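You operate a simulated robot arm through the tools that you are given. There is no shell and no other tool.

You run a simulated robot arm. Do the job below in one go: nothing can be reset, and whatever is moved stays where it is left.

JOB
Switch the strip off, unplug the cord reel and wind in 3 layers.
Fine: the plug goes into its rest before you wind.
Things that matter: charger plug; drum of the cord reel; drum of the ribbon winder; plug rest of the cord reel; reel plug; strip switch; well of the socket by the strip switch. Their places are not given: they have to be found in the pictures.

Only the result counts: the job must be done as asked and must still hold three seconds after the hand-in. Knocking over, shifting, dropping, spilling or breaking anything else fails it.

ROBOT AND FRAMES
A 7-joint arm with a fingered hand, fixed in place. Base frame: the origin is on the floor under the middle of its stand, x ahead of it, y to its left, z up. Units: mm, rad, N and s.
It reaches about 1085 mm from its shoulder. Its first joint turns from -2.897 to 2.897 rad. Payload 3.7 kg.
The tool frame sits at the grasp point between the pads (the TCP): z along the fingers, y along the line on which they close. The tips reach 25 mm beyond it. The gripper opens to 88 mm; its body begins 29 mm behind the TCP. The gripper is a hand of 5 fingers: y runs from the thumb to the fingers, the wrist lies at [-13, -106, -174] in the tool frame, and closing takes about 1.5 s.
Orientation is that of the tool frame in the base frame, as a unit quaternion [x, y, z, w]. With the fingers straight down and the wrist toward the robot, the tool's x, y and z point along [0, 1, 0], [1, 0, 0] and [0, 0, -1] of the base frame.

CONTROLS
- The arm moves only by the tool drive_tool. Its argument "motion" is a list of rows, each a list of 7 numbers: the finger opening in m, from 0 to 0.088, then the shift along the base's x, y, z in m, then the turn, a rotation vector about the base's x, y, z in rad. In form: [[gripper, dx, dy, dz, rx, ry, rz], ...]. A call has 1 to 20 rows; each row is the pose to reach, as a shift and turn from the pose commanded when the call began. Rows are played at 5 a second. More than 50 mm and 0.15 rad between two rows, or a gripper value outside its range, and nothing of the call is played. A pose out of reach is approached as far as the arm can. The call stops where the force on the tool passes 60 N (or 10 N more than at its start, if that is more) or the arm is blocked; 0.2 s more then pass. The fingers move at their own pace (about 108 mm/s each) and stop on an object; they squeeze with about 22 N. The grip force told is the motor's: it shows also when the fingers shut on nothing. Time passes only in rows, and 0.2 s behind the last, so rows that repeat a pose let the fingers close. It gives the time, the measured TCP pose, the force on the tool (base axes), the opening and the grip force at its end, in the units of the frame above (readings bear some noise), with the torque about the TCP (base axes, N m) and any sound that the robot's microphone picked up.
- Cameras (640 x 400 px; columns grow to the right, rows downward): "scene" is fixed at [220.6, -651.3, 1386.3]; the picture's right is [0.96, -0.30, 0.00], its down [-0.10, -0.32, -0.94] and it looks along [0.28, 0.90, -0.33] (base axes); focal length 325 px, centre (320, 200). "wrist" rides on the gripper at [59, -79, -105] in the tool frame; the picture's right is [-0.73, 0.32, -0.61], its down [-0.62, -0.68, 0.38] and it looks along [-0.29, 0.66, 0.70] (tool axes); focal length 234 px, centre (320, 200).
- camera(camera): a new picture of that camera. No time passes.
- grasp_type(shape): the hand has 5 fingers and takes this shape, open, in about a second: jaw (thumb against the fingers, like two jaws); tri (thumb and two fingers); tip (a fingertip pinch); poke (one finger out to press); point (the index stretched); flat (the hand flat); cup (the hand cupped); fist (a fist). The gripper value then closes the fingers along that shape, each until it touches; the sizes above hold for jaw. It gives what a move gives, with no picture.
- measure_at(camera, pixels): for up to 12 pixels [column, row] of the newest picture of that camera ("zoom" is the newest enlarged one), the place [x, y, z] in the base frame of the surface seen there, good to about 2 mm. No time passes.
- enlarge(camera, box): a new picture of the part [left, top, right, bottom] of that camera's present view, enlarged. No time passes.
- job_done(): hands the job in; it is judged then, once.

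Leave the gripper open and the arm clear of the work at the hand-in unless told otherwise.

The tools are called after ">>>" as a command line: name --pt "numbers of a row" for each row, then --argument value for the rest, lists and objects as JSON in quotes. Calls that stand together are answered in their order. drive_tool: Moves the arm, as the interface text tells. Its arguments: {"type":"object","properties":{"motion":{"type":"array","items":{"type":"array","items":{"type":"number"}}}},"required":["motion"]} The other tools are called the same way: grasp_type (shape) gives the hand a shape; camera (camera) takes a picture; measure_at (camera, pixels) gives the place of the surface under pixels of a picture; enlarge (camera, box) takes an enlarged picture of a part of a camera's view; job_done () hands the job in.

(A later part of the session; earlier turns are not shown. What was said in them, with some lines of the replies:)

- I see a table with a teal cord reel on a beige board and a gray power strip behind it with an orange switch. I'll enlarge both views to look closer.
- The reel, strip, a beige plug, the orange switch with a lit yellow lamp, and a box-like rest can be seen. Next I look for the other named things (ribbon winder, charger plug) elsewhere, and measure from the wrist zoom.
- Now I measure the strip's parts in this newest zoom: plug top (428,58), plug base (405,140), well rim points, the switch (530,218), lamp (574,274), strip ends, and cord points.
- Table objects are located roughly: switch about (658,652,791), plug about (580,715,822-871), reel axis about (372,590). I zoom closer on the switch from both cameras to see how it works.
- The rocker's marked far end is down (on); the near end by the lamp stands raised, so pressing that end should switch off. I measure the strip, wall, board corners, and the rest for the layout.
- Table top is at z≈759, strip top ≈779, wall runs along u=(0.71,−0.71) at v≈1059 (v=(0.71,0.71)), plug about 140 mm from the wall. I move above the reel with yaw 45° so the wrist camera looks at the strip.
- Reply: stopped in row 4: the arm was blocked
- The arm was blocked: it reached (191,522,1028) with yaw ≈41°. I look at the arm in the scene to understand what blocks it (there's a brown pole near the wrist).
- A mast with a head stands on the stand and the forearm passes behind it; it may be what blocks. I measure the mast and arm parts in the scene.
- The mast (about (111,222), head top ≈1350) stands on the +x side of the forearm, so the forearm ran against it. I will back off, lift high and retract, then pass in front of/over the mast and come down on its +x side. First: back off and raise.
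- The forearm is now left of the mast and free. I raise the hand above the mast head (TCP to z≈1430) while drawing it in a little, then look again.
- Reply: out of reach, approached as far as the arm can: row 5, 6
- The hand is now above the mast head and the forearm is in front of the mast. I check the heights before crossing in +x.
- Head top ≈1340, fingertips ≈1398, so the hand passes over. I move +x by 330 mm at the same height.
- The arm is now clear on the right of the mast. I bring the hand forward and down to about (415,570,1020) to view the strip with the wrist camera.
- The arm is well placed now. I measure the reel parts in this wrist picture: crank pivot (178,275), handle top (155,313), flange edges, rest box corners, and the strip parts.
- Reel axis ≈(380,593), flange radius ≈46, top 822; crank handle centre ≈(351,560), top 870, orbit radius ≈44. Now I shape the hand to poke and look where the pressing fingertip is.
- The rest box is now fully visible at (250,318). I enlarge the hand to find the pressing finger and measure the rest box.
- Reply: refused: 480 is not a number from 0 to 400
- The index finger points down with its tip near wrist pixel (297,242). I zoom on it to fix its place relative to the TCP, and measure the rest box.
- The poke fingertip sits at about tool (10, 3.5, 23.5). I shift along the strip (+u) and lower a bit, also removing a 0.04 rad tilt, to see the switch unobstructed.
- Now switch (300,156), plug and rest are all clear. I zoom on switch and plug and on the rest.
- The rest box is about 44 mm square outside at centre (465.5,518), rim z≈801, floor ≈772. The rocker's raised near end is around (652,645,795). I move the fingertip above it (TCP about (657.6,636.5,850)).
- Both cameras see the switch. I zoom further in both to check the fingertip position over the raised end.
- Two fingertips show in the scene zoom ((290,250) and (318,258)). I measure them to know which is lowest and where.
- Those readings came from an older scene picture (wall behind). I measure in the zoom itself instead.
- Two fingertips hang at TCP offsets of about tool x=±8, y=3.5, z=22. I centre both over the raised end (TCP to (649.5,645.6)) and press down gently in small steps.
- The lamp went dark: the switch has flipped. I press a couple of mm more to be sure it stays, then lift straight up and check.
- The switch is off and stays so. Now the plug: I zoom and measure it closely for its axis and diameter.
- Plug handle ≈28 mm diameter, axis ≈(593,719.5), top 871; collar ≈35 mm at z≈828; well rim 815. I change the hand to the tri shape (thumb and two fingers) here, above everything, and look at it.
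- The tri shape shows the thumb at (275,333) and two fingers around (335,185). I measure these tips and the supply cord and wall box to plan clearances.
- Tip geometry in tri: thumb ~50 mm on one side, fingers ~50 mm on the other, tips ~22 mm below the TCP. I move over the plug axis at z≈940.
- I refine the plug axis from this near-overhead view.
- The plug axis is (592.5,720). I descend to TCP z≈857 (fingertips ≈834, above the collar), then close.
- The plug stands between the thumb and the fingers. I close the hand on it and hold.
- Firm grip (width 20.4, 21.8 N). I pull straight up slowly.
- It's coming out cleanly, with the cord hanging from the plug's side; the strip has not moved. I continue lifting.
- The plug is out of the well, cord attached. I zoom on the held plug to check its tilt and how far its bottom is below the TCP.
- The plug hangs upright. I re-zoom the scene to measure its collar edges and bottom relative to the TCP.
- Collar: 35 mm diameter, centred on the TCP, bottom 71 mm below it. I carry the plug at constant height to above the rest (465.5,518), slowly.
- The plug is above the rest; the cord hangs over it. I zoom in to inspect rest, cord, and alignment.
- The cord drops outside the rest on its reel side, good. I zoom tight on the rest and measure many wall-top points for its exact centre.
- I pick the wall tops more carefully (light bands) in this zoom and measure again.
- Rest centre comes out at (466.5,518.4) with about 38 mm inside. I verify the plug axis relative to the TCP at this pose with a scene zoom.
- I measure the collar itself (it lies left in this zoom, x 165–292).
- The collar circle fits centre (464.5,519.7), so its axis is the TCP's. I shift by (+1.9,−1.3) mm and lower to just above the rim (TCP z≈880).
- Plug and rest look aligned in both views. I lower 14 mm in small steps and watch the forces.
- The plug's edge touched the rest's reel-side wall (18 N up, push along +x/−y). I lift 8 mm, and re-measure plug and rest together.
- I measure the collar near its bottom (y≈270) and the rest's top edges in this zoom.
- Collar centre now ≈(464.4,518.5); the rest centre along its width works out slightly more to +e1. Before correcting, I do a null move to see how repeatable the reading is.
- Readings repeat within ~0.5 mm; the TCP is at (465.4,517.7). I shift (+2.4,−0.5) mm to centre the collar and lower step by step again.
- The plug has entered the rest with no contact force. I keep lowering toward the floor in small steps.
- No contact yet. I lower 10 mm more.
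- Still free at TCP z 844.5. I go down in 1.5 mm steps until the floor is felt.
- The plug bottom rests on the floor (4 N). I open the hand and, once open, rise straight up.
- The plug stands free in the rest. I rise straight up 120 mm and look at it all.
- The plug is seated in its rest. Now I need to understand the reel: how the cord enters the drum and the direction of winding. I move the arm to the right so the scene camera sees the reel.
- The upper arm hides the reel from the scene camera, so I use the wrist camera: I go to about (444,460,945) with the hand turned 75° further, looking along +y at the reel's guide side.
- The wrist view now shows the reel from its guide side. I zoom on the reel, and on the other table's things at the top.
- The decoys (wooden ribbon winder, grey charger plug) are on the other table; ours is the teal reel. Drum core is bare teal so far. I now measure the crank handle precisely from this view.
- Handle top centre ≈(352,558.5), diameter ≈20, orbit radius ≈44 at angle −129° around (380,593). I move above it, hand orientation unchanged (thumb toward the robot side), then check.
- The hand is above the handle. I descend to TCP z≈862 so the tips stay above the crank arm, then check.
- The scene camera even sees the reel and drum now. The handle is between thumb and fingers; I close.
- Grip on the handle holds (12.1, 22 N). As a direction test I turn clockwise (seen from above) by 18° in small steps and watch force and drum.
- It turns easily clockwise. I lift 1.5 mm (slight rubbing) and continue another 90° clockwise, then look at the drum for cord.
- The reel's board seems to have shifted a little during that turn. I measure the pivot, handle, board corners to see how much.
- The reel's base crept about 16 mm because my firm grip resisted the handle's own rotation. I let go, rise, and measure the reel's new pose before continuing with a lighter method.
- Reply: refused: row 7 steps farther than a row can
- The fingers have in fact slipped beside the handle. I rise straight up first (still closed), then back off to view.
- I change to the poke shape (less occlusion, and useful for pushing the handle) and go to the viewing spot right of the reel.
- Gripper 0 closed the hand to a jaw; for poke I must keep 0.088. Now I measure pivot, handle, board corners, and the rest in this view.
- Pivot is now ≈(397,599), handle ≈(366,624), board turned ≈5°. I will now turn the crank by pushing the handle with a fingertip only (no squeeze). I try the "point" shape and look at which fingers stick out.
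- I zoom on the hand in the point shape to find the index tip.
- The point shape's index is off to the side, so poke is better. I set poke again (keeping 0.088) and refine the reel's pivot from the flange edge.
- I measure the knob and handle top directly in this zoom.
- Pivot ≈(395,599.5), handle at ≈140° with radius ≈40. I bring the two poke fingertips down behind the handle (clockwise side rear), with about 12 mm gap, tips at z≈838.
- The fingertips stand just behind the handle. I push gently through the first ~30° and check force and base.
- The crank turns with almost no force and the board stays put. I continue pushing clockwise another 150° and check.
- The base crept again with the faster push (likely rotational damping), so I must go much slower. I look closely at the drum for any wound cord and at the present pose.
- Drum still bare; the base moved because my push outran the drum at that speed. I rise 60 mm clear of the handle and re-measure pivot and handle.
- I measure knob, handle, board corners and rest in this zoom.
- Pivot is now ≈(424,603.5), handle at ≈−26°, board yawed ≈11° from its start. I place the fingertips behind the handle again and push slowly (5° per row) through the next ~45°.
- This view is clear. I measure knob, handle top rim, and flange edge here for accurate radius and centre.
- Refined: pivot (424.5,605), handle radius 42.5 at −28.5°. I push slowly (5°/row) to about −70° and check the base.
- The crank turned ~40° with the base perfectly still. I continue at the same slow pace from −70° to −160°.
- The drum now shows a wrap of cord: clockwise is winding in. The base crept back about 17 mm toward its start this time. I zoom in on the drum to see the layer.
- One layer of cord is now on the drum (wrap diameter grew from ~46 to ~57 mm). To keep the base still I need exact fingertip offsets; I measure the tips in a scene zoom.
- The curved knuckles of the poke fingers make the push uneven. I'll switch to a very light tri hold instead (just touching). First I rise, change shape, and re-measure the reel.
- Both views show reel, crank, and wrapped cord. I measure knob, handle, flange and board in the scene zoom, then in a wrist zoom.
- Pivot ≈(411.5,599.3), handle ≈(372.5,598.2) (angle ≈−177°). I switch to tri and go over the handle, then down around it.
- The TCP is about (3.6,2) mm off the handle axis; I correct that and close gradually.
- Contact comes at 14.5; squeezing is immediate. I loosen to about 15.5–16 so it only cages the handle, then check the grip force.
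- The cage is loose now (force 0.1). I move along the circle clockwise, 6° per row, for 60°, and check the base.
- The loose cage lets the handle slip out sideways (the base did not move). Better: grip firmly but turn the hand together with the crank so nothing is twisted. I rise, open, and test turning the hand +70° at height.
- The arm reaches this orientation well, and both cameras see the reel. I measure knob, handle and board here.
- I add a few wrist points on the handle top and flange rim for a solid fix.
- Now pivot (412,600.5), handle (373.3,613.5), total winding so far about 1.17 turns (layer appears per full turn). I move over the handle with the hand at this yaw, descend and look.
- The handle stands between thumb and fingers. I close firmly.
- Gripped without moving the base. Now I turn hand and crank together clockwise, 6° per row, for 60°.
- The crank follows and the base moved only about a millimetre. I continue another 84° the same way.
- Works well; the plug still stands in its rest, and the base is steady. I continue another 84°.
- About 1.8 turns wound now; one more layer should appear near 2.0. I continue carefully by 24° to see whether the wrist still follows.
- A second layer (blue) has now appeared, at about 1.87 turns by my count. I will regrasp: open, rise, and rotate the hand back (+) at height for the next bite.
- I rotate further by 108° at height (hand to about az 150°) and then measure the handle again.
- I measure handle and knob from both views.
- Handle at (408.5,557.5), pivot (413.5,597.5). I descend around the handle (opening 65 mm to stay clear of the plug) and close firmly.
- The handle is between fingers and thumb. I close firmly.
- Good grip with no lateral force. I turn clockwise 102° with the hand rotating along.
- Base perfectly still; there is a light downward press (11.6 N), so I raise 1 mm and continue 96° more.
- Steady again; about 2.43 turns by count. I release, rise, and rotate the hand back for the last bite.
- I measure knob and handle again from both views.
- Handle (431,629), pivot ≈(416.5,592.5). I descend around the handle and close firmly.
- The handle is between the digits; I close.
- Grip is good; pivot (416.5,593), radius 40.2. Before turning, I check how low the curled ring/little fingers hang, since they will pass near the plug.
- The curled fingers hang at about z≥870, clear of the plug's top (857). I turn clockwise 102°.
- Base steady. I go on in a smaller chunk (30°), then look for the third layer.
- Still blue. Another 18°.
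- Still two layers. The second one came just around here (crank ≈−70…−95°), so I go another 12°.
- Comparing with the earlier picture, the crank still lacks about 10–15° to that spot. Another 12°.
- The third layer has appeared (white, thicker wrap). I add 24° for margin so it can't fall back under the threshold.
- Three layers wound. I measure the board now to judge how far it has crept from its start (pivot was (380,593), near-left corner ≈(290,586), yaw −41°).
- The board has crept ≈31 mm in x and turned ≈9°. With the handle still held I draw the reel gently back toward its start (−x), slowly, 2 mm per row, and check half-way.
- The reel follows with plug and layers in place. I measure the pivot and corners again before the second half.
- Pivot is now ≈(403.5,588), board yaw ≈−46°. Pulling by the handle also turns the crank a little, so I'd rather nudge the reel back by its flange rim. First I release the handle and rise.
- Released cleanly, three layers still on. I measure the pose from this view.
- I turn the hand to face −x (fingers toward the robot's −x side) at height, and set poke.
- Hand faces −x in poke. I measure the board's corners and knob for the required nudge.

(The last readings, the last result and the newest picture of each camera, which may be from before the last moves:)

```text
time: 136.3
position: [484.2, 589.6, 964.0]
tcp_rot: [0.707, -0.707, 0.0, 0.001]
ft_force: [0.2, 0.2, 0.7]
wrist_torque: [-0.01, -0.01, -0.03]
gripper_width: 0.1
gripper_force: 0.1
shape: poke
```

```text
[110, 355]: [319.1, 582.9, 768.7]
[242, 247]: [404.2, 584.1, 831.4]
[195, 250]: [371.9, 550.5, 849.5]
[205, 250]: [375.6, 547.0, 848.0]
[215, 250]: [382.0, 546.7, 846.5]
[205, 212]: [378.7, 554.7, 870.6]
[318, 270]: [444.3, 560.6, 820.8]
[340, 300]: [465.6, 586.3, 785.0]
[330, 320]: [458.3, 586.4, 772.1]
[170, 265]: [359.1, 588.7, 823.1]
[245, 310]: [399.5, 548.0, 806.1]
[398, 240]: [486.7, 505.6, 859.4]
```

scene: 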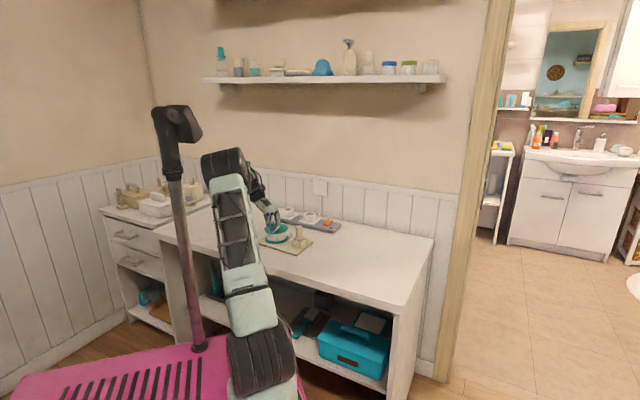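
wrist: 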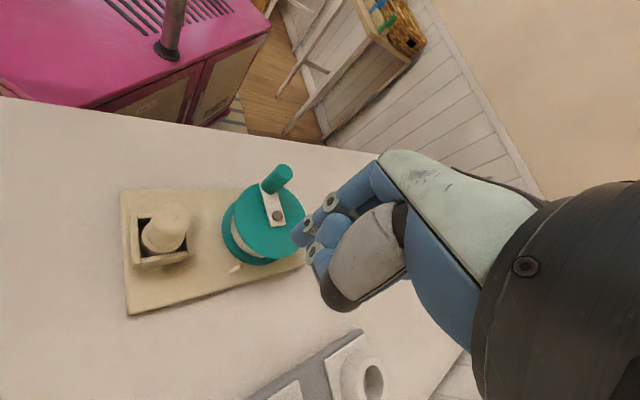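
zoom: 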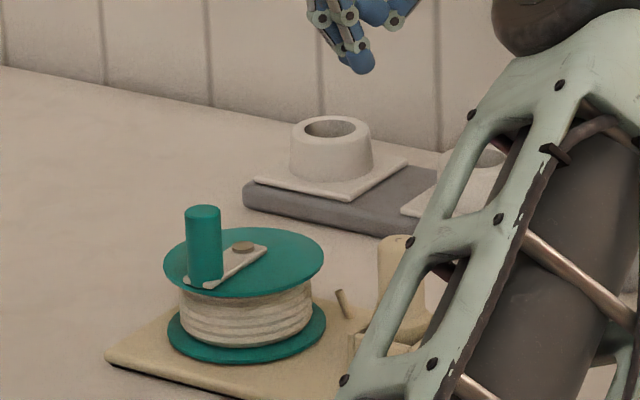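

The board's centre is ≈(+21,−8) mm and −5.5° from its start. I lower the fingertips beside the flange rim on the +x side (tips z≈805) and check.

>>> drive_tool --pt "0.088 0.002 0 -0.035 0 0 0" --pt "0.088 0.002 0 -0.07 0 0 0" --pt "0.088 0.002 0 -0.1 0 0 0" --pt "0.088 0.002 0 -0.125 0 0 0" --pt "0.088 0.002 0 -0.136 0 0 0" --pt "0.088 0.002 0 -0.136 0 0 0"

>>> camera --camera "wrist"

>>> enlarge --camera "scene" --box '[250, 200, 314, 256]'

```text
time: 137.7
position: [485.7, 589.1, 827.9]
tcp_rot: [0.707, -0.707, 0.0, 0.001]
ft_force: [0.5, 0.1, 0.3]
wrist_torque: [-0.03, 0.01, -0.01]
gripper_width: 0.1
gripper_force: 0.0
shape: poke
```

```text
taken
```

wrist: 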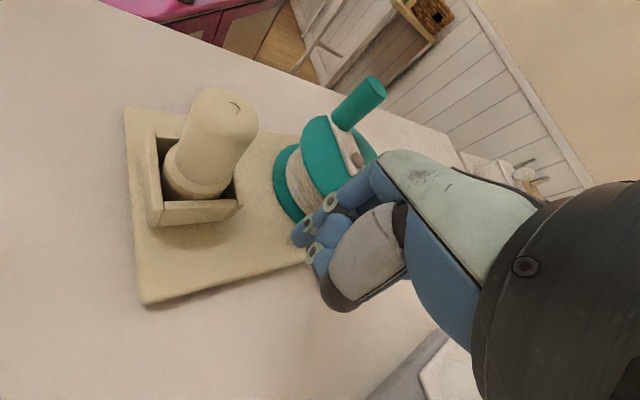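

```text
7.14 times, centred on (282, 228) of scene
```

zoom: 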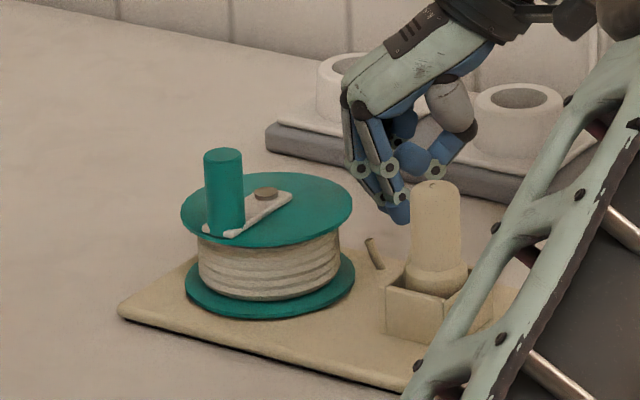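

The fingers hang to the right of the rim, clear of the plug and post. I push slowly in −x, first 24 mm (mostly approach).

>>> drive_tool --pt "0.088 -0.003 0 0 0 0 0" --pt "0.088 -0.006 0 0 0 0 0" --pt "0.088 -0.009 0 0 0 0 0" --pt "0.088 -0.012 0 0 0 0 0" --pt "0.088 -0.015 0 0 0 0 0" --pt "0.088 -0.018 0 0 0 0 0" --pt "0.088 -0.021 0 0 0 0 0" --pt "0.088 -0.024 0 0 0 0 0"

>>> enlarge --camera "scene" --box '[250, 200, 314, 256]'

>>> camera --camera "wrist"

```text
time: 139.5
position: [464.1, 590.9, 828.9]
tcp_rot: [-0.707, 0.707, 0.0, 0.0]
ft_force: [5.8, 1.1, 5.1]
wrist_torque: [0.02, 0.04, -0.05]
gripper_width: 0.1
gripper_force: 0.0
shape: poke
```

```text
7.14 times, centred on (282, 228) of scene
```

zoom: 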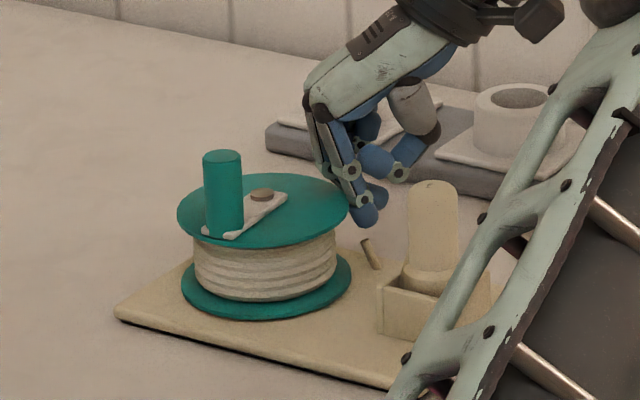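

```text
taken
```

wrist: 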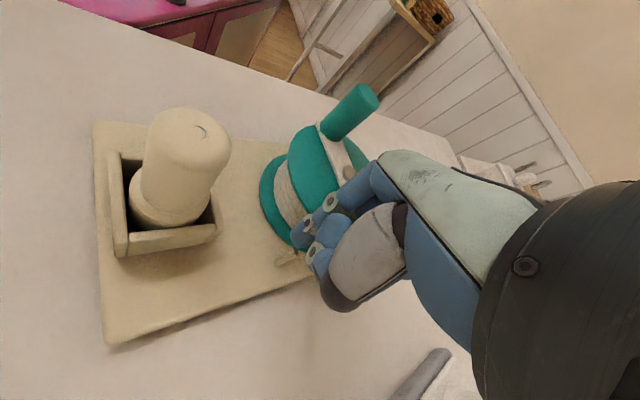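

Contact made and the reel starts to slide smoothly (≈6 N). I continue 20 mm more in 2 mm steps, raising 1 mm.

>>> drive_tool --pt "0.088 -0.002 0 0.0005 0 0 0" --pt "0.088 -0.004 0 0.001 0 0 0" --pt "0.088 -0.006 0 0.001 0 0 0" --pt "0.088 -0.008 0 0.001 0 0 0" --pt "0.088 -0.01 0 0.001 0 0 0" --pt "0.088 -0.012 0 0.001 0 0 0" --pt "0.088 -0.014 0.0005 0.001 0 0 0" --pt "0.088 -0.016 0.001 0.001 0 0 0" --pt "0.088 -0.018 0.0015 0.001 0 0 0" --pt "0.088 -0.02 0.002 0.001 0 0 0"

>>> enlarge --camera "scene" --box '[250, 200, 314, 256]'

>>> measure_at --camera "zoom" --pixels '[[250, 195], [110, 320], [320, 250], [205, 190], [215, 190], [225, 190], [400, 190], [385, 285], [180, 230], [250, 265], [340, 250], [360, 370]]'

```text
time: 141.7
position: [444.2, 591.3, 831.3]
tcp_rot: [0.707, -0.707, 0.0, -0.001]
ft_force: [8.3, 2.3, 7.4]
wrist_torque: [0.06, 0.02, -0.07]
gripper_width: 0.0
gripper_force: 0.0
shape: poke
```

```text
7.14 times, centred on (282, 228) of scene
```

zoom: 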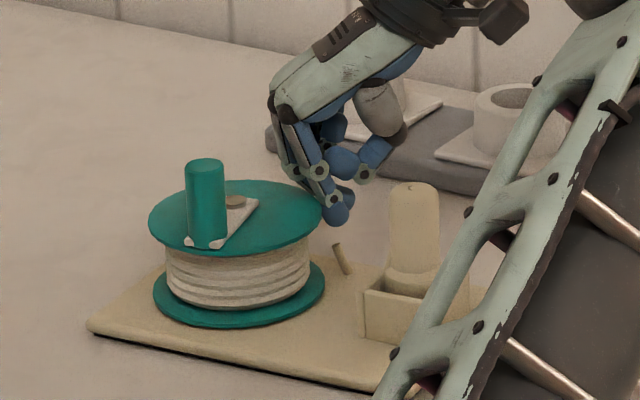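

```text
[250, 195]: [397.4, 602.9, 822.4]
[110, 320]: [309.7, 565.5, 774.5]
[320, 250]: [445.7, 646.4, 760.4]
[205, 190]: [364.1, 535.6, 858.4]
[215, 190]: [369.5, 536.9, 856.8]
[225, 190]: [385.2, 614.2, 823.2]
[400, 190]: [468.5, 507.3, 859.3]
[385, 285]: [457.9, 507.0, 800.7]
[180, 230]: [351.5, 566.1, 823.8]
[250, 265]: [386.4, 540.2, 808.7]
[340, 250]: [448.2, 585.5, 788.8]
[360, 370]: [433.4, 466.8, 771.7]
```

The reel has slid back ≈17 mm. I back the fingers off in +x, then rise, and check the result.

>>> drive_tool --pt "0.088 0.006 0 0.001 0 0 0" --pt "0.088 0.015 0 0.003 0 0 0" --pt "0.088 0.025 0 0.01 0 0 0" --pt "0.088 0.03 0 0.04 0 0 0" --pt "0.088 0.035 0 0.08 0 0 0" --pt "0.088 0.04 0 0.12 0 0 0" --pt "0.088 0.04 0 0.135 0 0 0" --pt "0.088 0.04 0 0.135 0 0 0"

>>> camera --camera "wrist"

>>> enlarge --camera "scene" --box '[250, 200, 314, 256]'

>>> measure_at --camera "zoom" --pixels '[[236, 200], [95, 328], [205, 162], [195, 195], [205, 195], [218, 195], [155, 222], [315, 215], [395, 190], [375, 292], [160, 290], [320, 285]]'

```text
time: 143.5
position: [483.9, 593.1, 966.1]
tcp_rot: [0.707, -0.707, 0.0, 0.001]
ft_force: [-0.3, -0.7, -0.2]
wrist_torque: [0.01, 0.0, 0.02]
gripper_width: 0.0
gripper_force: 0.1
shape: poke
```

```text
taken
```

wrist: 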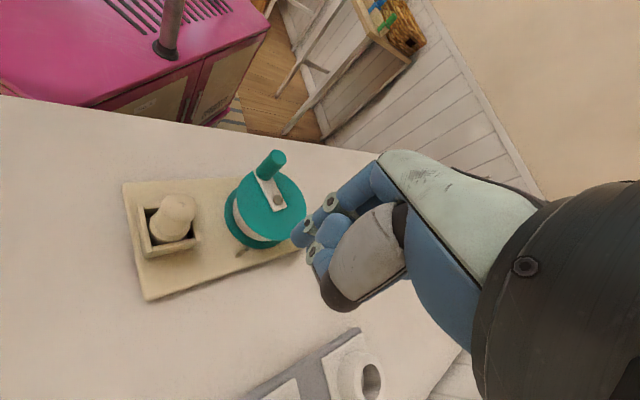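

```text
7.14 times, centred on (282, 228) of scene
```

zoom: 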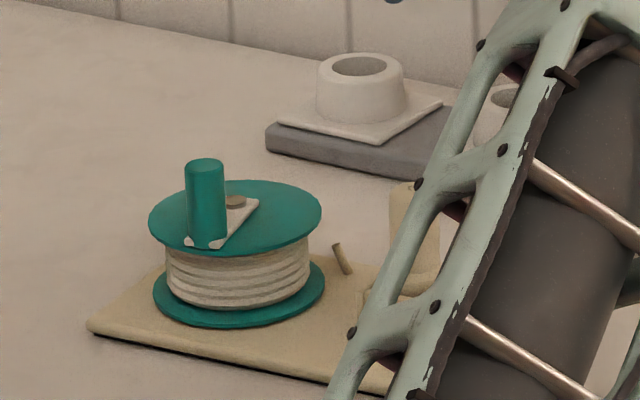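

```text
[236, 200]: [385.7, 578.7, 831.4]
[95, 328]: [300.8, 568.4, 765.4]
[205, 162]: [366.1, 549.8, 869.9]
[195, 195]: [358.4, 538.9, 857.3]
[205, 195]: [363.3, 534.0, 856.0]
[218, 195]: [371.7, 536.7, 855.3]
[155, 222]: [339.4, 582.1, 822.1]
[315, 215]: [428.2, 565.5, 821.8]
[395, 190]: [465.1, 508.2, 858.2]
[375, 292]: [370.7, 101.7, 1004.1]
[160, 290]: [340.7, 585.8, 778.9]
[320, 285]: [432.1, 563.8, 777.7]
```

I measure corners and knob from the wrist view too.

>>> measure_at --camera "wrist" --pixels '[[127, 187], [150, 296], [278, 200], [275, 198], [281, 202], [276, 158], [176, 205], [296, 246], [142, 208], [150, 255], [196, 238], [242, 250]]'

```text
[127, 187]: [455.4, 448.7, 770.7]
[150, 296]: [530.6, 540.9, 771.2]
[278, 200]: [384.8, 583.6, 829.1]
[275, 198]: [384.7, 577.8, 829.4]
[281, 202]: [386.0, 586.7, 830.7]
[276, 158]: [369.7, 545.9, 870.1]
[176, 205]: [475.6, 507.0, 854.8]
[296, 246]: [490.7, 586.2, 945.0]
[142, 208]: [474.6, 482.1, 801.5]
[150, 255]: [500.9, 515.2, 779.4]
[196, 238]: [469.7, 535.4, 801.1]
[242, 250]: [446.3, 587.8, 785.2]
```

The reel is back within about 10 mm and yaw −39° (start −40°). Crank total is about 2.98 turns with three layers on. I zoom to check plug in the rest, the wraps, the switch and everything else.

>>> enlarge --camera "wrist" --box '[110, 140, 310, 305]'

>>> enlarge --camera "scene" --box '[255, 215, 295, 250]'

```text
2.42 times, centred on (210, 222) of wrist
```

zoom: 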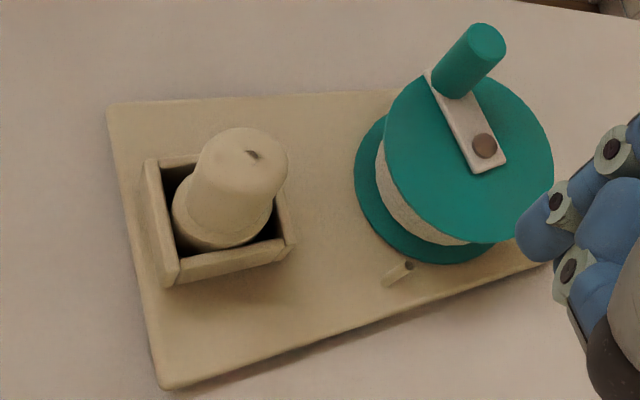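

```text
11.43 times, centred on (275, 232) of scene
```

zoom: 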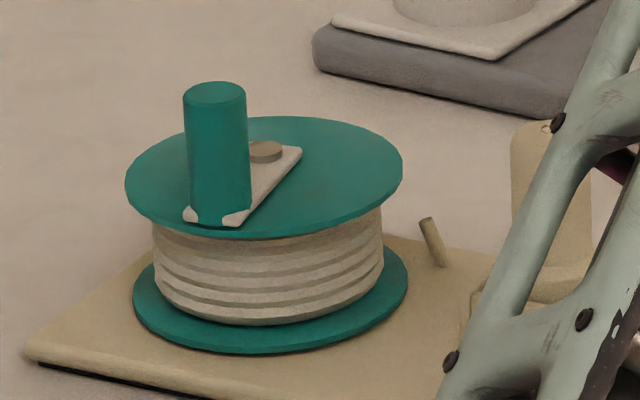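

All good. For margin past a full three turns (my count is ≈2.98) I want about 20° more. I'll use the same grip-and-turn method: set tri and go over the handle (≈(367,546.5)).

>>> grasp_type --shape "tri"

>>> drive_tool --pt "0.088 -0.03 -0.012 0 0 0 0" --pt "0.088 -0.06 -0.024 0 0 0 0" --pt "0.088 -0.09 -0.036 -0.01 0 0 0" --pt "0.088 -0.117 -0.0466 -0.02 0 0 0" --pt "0.065 -0.117 -0.0466 -0.02 0 0 0" --pt "0.065 -0.117 -0.0466 -0.02 0 0 0"

>>> camera --camera "wrist"

>>> enlarge --camera "scene" --box '[250, 200, 314, 256]'

```text
time: 144.4
position: [486.1, 592.8, 964.3]
tcp_rot: [-0.707, 0.707, -0.001, -0.001]
ft_force: [0.5, 0.2, 0.6]
wrist_torque: [0.02, 0.01, 0.0]
gripper_width: 87.7
gripper_force: 0.1
shape: tri
```

```text
time: 145.8
position: [367.3, 549.2, 945.3]
tcp_rot: [-0.707, 0.707, 0.0, -0.001]
ft_force: [0.2, 0.8, 0.2]
wrist_torque: [0.0, 0.01, -0.01]
gripper_width: 65.3
gripper_force: 0.1
shape: tri
```

```text
taken
```

wrist: 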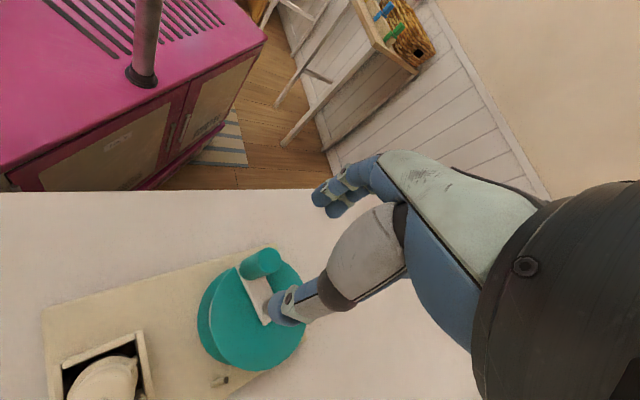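

```text
7.14 times, centred on (282, 228) of scene
```

zoom: 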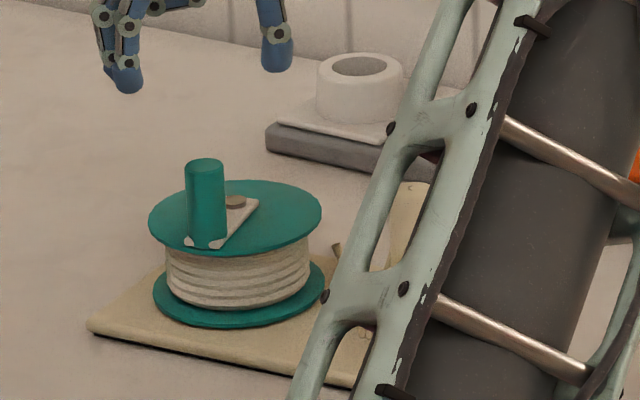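

I measure the handle top in this view before descending.

>>> measure_at --camera "wrist" --pixels '[[264, 258], [258, 254], [270, 256], [264, 266], [260, 262], [268, 250], [228, 330], [240, 280]]'

>>> measure_at --camera "zoom" --pixels '[[205, 163], [190, 200], [198, 200], [206, 200], [214, 200], [221, 200], [236, 201], [232, 203]]'

```text
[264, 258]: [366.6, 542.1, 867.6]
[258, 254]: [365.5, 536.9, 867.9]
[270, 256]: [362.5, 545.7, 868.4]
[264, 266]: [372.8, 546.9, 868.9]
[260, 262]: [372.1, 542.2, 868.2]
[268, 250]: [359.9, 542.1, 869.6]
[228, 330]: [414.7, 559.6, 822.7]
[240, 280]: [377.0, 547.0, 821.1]
```

```text
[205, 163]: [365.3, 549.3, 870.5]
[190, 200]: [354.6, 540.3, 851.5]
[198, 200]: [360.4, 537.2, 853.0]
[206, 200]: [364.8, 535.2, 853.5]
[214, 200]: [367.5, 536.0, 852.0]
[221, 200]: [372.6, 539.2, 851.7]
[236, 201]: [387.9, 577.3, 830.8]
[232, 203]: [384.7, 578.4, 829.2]
```

Handle axis ≈(365.5,545). I correct, descend and close firmly.

>>> drive_tool --pt "0.065 -0.0018 -0.0042 -0.02 0 0 0" --pt "0.065 -0.0018 -0.0042 -0.05 0 0 0" --pt "0.065 -0.0018 -0.0042 -0.072 0 0 0" --pt "0.065 -0.0018 -0.0042 -0.0815 0 0 0" --pt "0.045 -0.0018 -0.0042 -0.0815 0 0 0" --pt "0.03 -0.0018 -0.0042 -0.0815 0 0 0" --pt "0.02 -0.0018 -0.0042 -0.0815 0 0 0" --pt "0.01 -0.0018 -0.0042 -0.0815 0 0 0" --pt "0.0 -0.0018 -0.0042 -0.0815 0 0 0" --pt "0.0 -0.0018 -0.0042 -0.0815 0 0 0" --pt "0.0 -0.0018 -0.0042 -0.0815 0 0 0"

>>> enlarge --camera "scene" --box '[250, 200, 314, 256]'

>>> camera --camera "wrist"

```text
time: 148.2
position: [364.7, 541.4, 863.8]
tcp_rot: [0.707, -0.707, 0.001, 0.0]
ft_force: [-2.1, -1.7, -0.2]
wrist_torque: [-0.01, 0.1, 0.04]
gripper_width: 9.3
gripper_force: 22.1
shape: tri
```

```text
7.14 times, centred on (282, 228) of scene
```

zoom: 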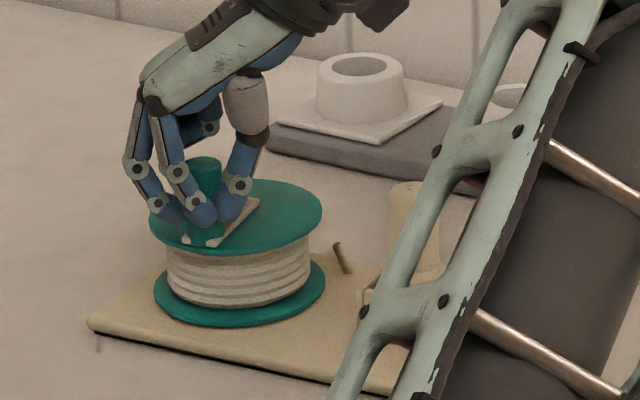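

```text
taken
```

wrist: 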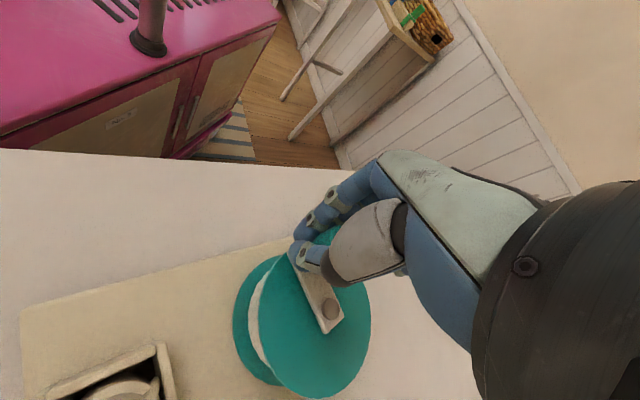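

The grip closed a bit off-centre (width 9.3; handle sits ≈4 mm toward +y). I reopen, shift +4.5 mm in y and regrip.

>>> drive_tool --pt "0.02 0 0 0 0 0 0" --pt "0.04 0 0 0 0 0 0" --pt "0.055 0 0 0 0 0 0" --pt "0.055 0 0.0045 0 0 0 0" --pt "0.045 0 0.0045 0 0 0 0" --pt "0.03 0 0.0045 0 0 0 0" --pt "0.02 0 0.0045 0 0 0 0" --pt "0.01 0 0.0045 0 0 0 0" --pt "0.0 0 0.0045 0 0 0 0" --pt "0.0 0 0.0045 0 0 0 0" --pt "0.0 0 0.0045 0 0 0 0"

>>> enlarge --camera "scene" --box '[250, 200, 314, 256]'

>>> enlarge --camera "wrist" --box '[220, 190, 400, 390]'

```text
time: 150.6
position: [365.1, 546.6, 863.8]
tcp_rot: [0.707, -0.707, 0.001, 0.0]
ft_force: [-1.3, -2.4, 0.0]
wrist_torque: [-0.01, 0.03, -0.01]
gripper_width: 12.2
gripper_force: 21.8
shape: tri
```

```text
7.14 times, centred on (282, 228) of scene
```

zoom: 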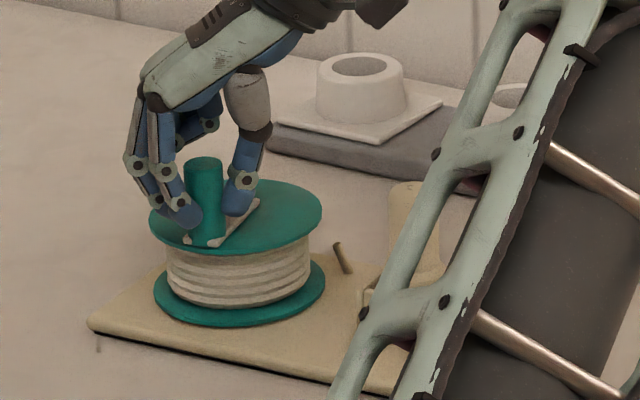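

```text
2.00 times, centred on (310, 290) of wrist
```

zoom: 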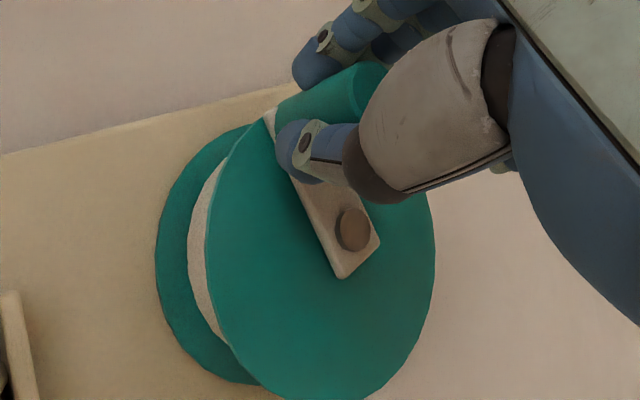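

Centred grip now (12.2). I turn 20° clockwise with the hand rotating along.

>>> drive_tool --pt "0.0 -0.003 0.0019 0 0 0 -0.0873" --pt "0.0 -0.0058 0.0041 0 0 0 -0.1745" --pt "0.0 -0.0083 0.0065 0 0 0 -0.2618" --pt "0.0 -0.0107 0.0091 0 0 0 -0.3491" --pt "0.0 -0.0107 0.0091 0 0 0 -0.3491"

>>> enlarge --camera "scene" --box '[250, 200, 314, 256]'

>>> enlarge --camera "wrist" --box '[220, 190, 400, 390]'

```text
time: 151.8
position: [354.3, 554.9, 864.6]
tcp_rot: [-0.574, 0.819, -0.001, 0.0]
ft_force: [-0.5, 0.0, 0.1]
wrist_torque: [-0.01, 0.0, 0.0]
gripper_width: 12.1
gripper_force: 22.2
shape: tri
```

```text
7.14 times, centred on (282, 228) of scene
```

zoom: 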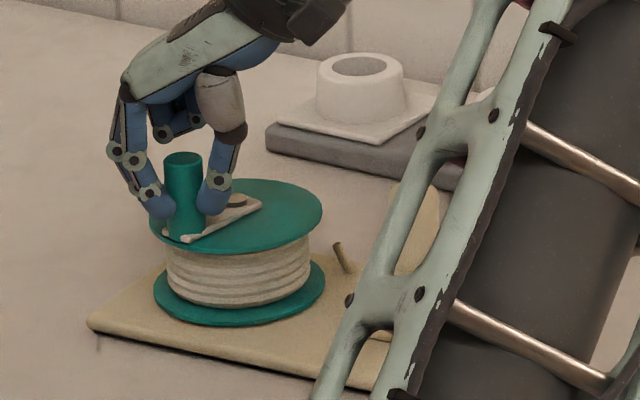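

```text
2.00 times, centred on (310, 290) of wrist
```

zoom: 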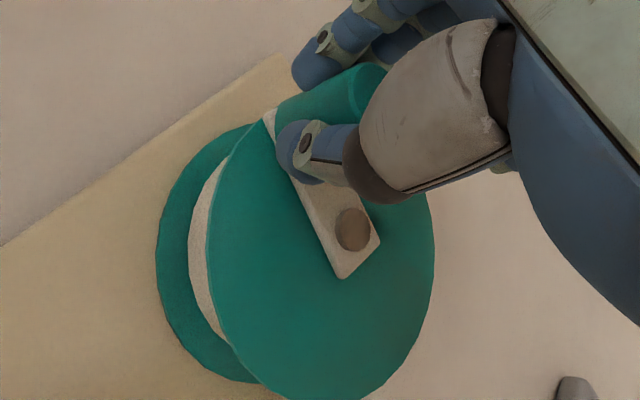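

Done, base unmoved, three layers on the drum. I open the hand and rise straight up, clear of the reel.

>>> drive_tool --pt "0.015 0 0 0 0 0 0" --pt "0.025 0 0 0 0 0 0" --pt "0.04 0 0 0 0 0 0" --pt "0.055 0 0 0 0 0 0" --pt "0.06 0 0 0 0 0 0" --pt "0.06 0 0 0.02 0 0 0" --pt "0.06 0 0 0.06 0 0 0" --pt "0.088 0 0 0.1 0 0 0" --pt "0.088 0.01 -0.02 0.14 0 0 0" --pt "0.088 0.03 -0.05 0.16 0 0 0" --pt "0.088 0.05 -0.08 0.18 0 0 0" --pt "0.088 0.08 -0.11 0.18 0 0 0"

>>> camera --camera "wrist"

>>> camera --camera "scene"

>>> enlarge --camera "scene" --box '[250, 195, 350, 255]'

```text
time: 154.4
position: [431.9, 442.9, 1046.4]
tcp_rot: [-0.575, 0.818, 0.001, -0.002]
ft_force: [0.2, 0.1, 0.2]
wrist_torque: [0.0, -0.03, 0.0]
gripper_width: 87.8
gripper_force: 0.0
shape: tri
```

```text
taken
```

wrist: 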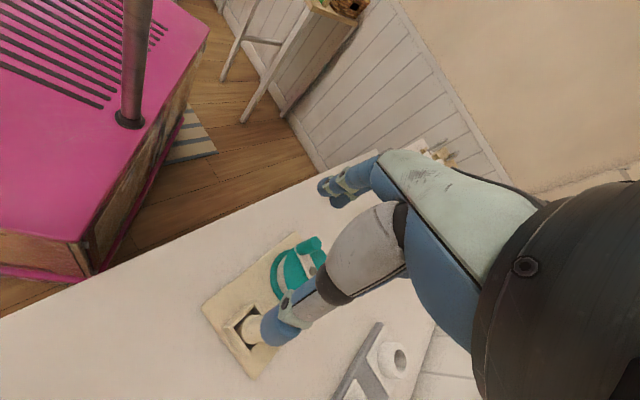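

```text
taken
```

scene: 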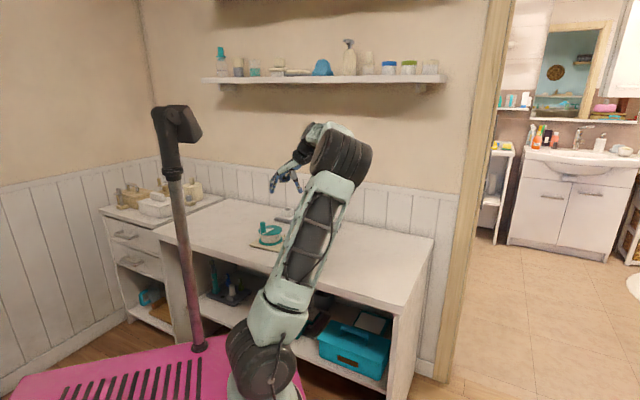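

```text
6.40 times, centred on (300, 225) of scene
```

zoom: 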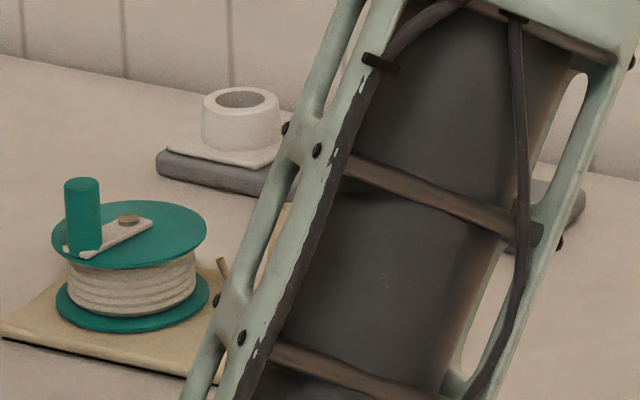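

I move the arm up and to the right, turning the hand to look at the strip and reel for a final check.

>>> drive_tool --pt "0.088 0.015 -0.005 0.005 0 0 -0.14" --pt "0.088 0.03 -0.01 0.01 0 0 -0.28" --pt "0.088 0.045 -0.015 0.015 0 0 -0.42" --pt "0.088 0.06 -0.02 0.02 0 0 -0.56" --pt "0.088 0.075 -0.025 0.025 0 0 -0.7" --pt "0.088 0.09 -0.03 0.03 0 0 -0.84" --pt "0.088 0.105 -0.035 0.035 0 0 -0.98" --pt "0.088 0.12 -0.04 0.04 0 0 -1.12" --pt "0.088 0.135 -0.045 0.045 0 0 -1.26" --pt "0.088 0.15 -0.05 0.05 0 0 -1.4" --pt "0.088 0.165 -0.055 0.055 0 0 -1.54" --pt "0.088 0.18 -0.06 0.06 0 0 -1.68" --pt "0.088 0.195 -0.065 0.065 0 0 -1.82" --pt "0.088 0.21 -0.07 0.07 0 0 -1.96" --pt "0.088 0.21 -0.07 0.07 0 0 -1.96"

>>> camera --camera "wrist"

>>> camera --camera "scene"

```text
time: 157.6
position: [644.3, 375.0, 1113.5]
tcp_rot: [0.362, 0.932, 0.001, -0.001]
ft_force: [-0.9, 0.3, -0.2]
wrist_torque: [-0.01, 0.02, 0.02]
gripper_width: 87.8
gripper_force: 0.1
shape: tri
```

```text
taken
```

wrist: 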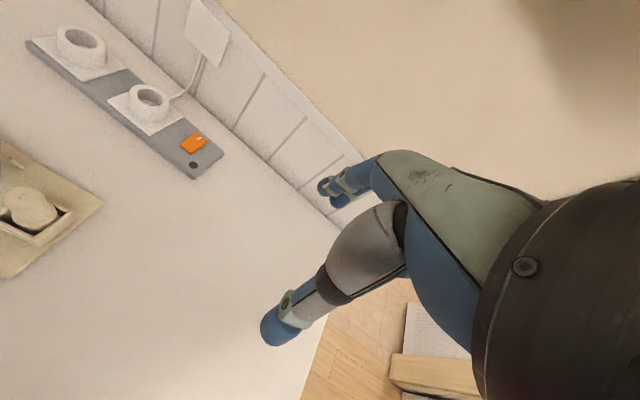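

```text
taken
```

scene: 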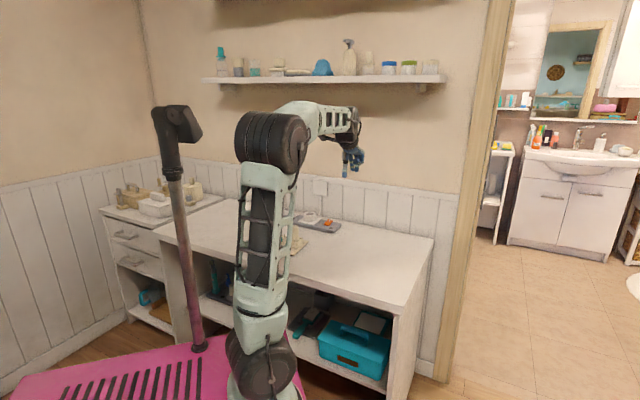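

Strip is dark, the plug is in the rest. A last zoom on the switch and the plug.

>>> enlarge --camera "wrist" --box '[0, 20, 240, 290]'

>>> enlarge --camera "wrist" --box '[160, 115, 240, 185]'

>>> enlarge --camera "scene" --box '[285, 205, 350, 260]'

```text
1.48 times, centred on (120, 155) of wrist
```

zoom: 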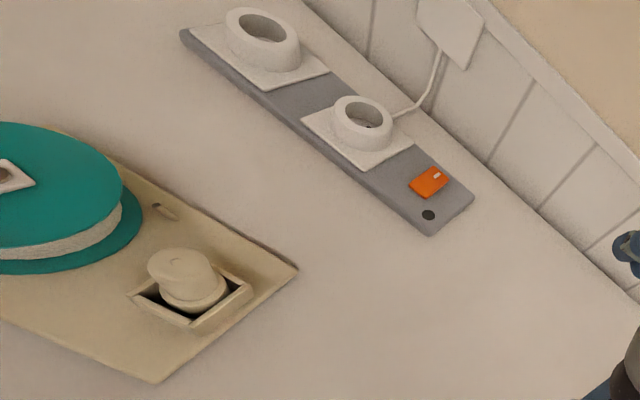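

```text
5.71 times, centred on (200, 150) of wrist
```

zoom: 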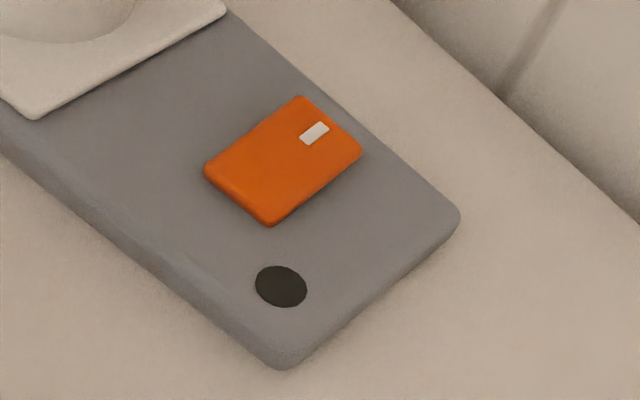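

```text
7.27 times, centred on (318, 232) of scene
```

zoom: 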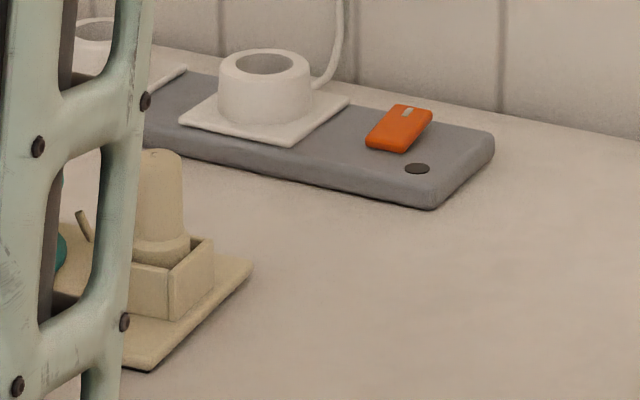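

The switch is off (lamp dark, marked end raised), the reel plug stands in its rest, and three layers are on the drum. The strip and the other things are where they were. The hand is open and the arm is clear, so I hand the job in.

>>> job_done

```text
The job is handed in.
```

The strip is switched off, the reel plug is out of the socket and standing in its rest, and three layers of cord are on the drum. The plug went into the rest before I wound anything. I handed the job in with the hand open and the arm clear; no verdict came back.

- **Reel moved:** the reel's base isn't fixed, and my first turns of the crank dragged it up to about 45 mm. I pushed it back. It now sits within roughly 10 mm of where it started, at about its original angle.
- **Amount wound:** by my own count the crank made just over three full turns, with an uncertainty of a few degrees. The third layer showed on the drum shortly before three turns, so I added a little more as margin.
- **Mast contact:** on my first move the forearm ran against the robot's own mast and stopped. The mast looks unmoved, and I steered around it after that.
- **Other things:** I saw no change to the strip itself, the items on the shelf and side table, the ribbon winder or the charger plug.
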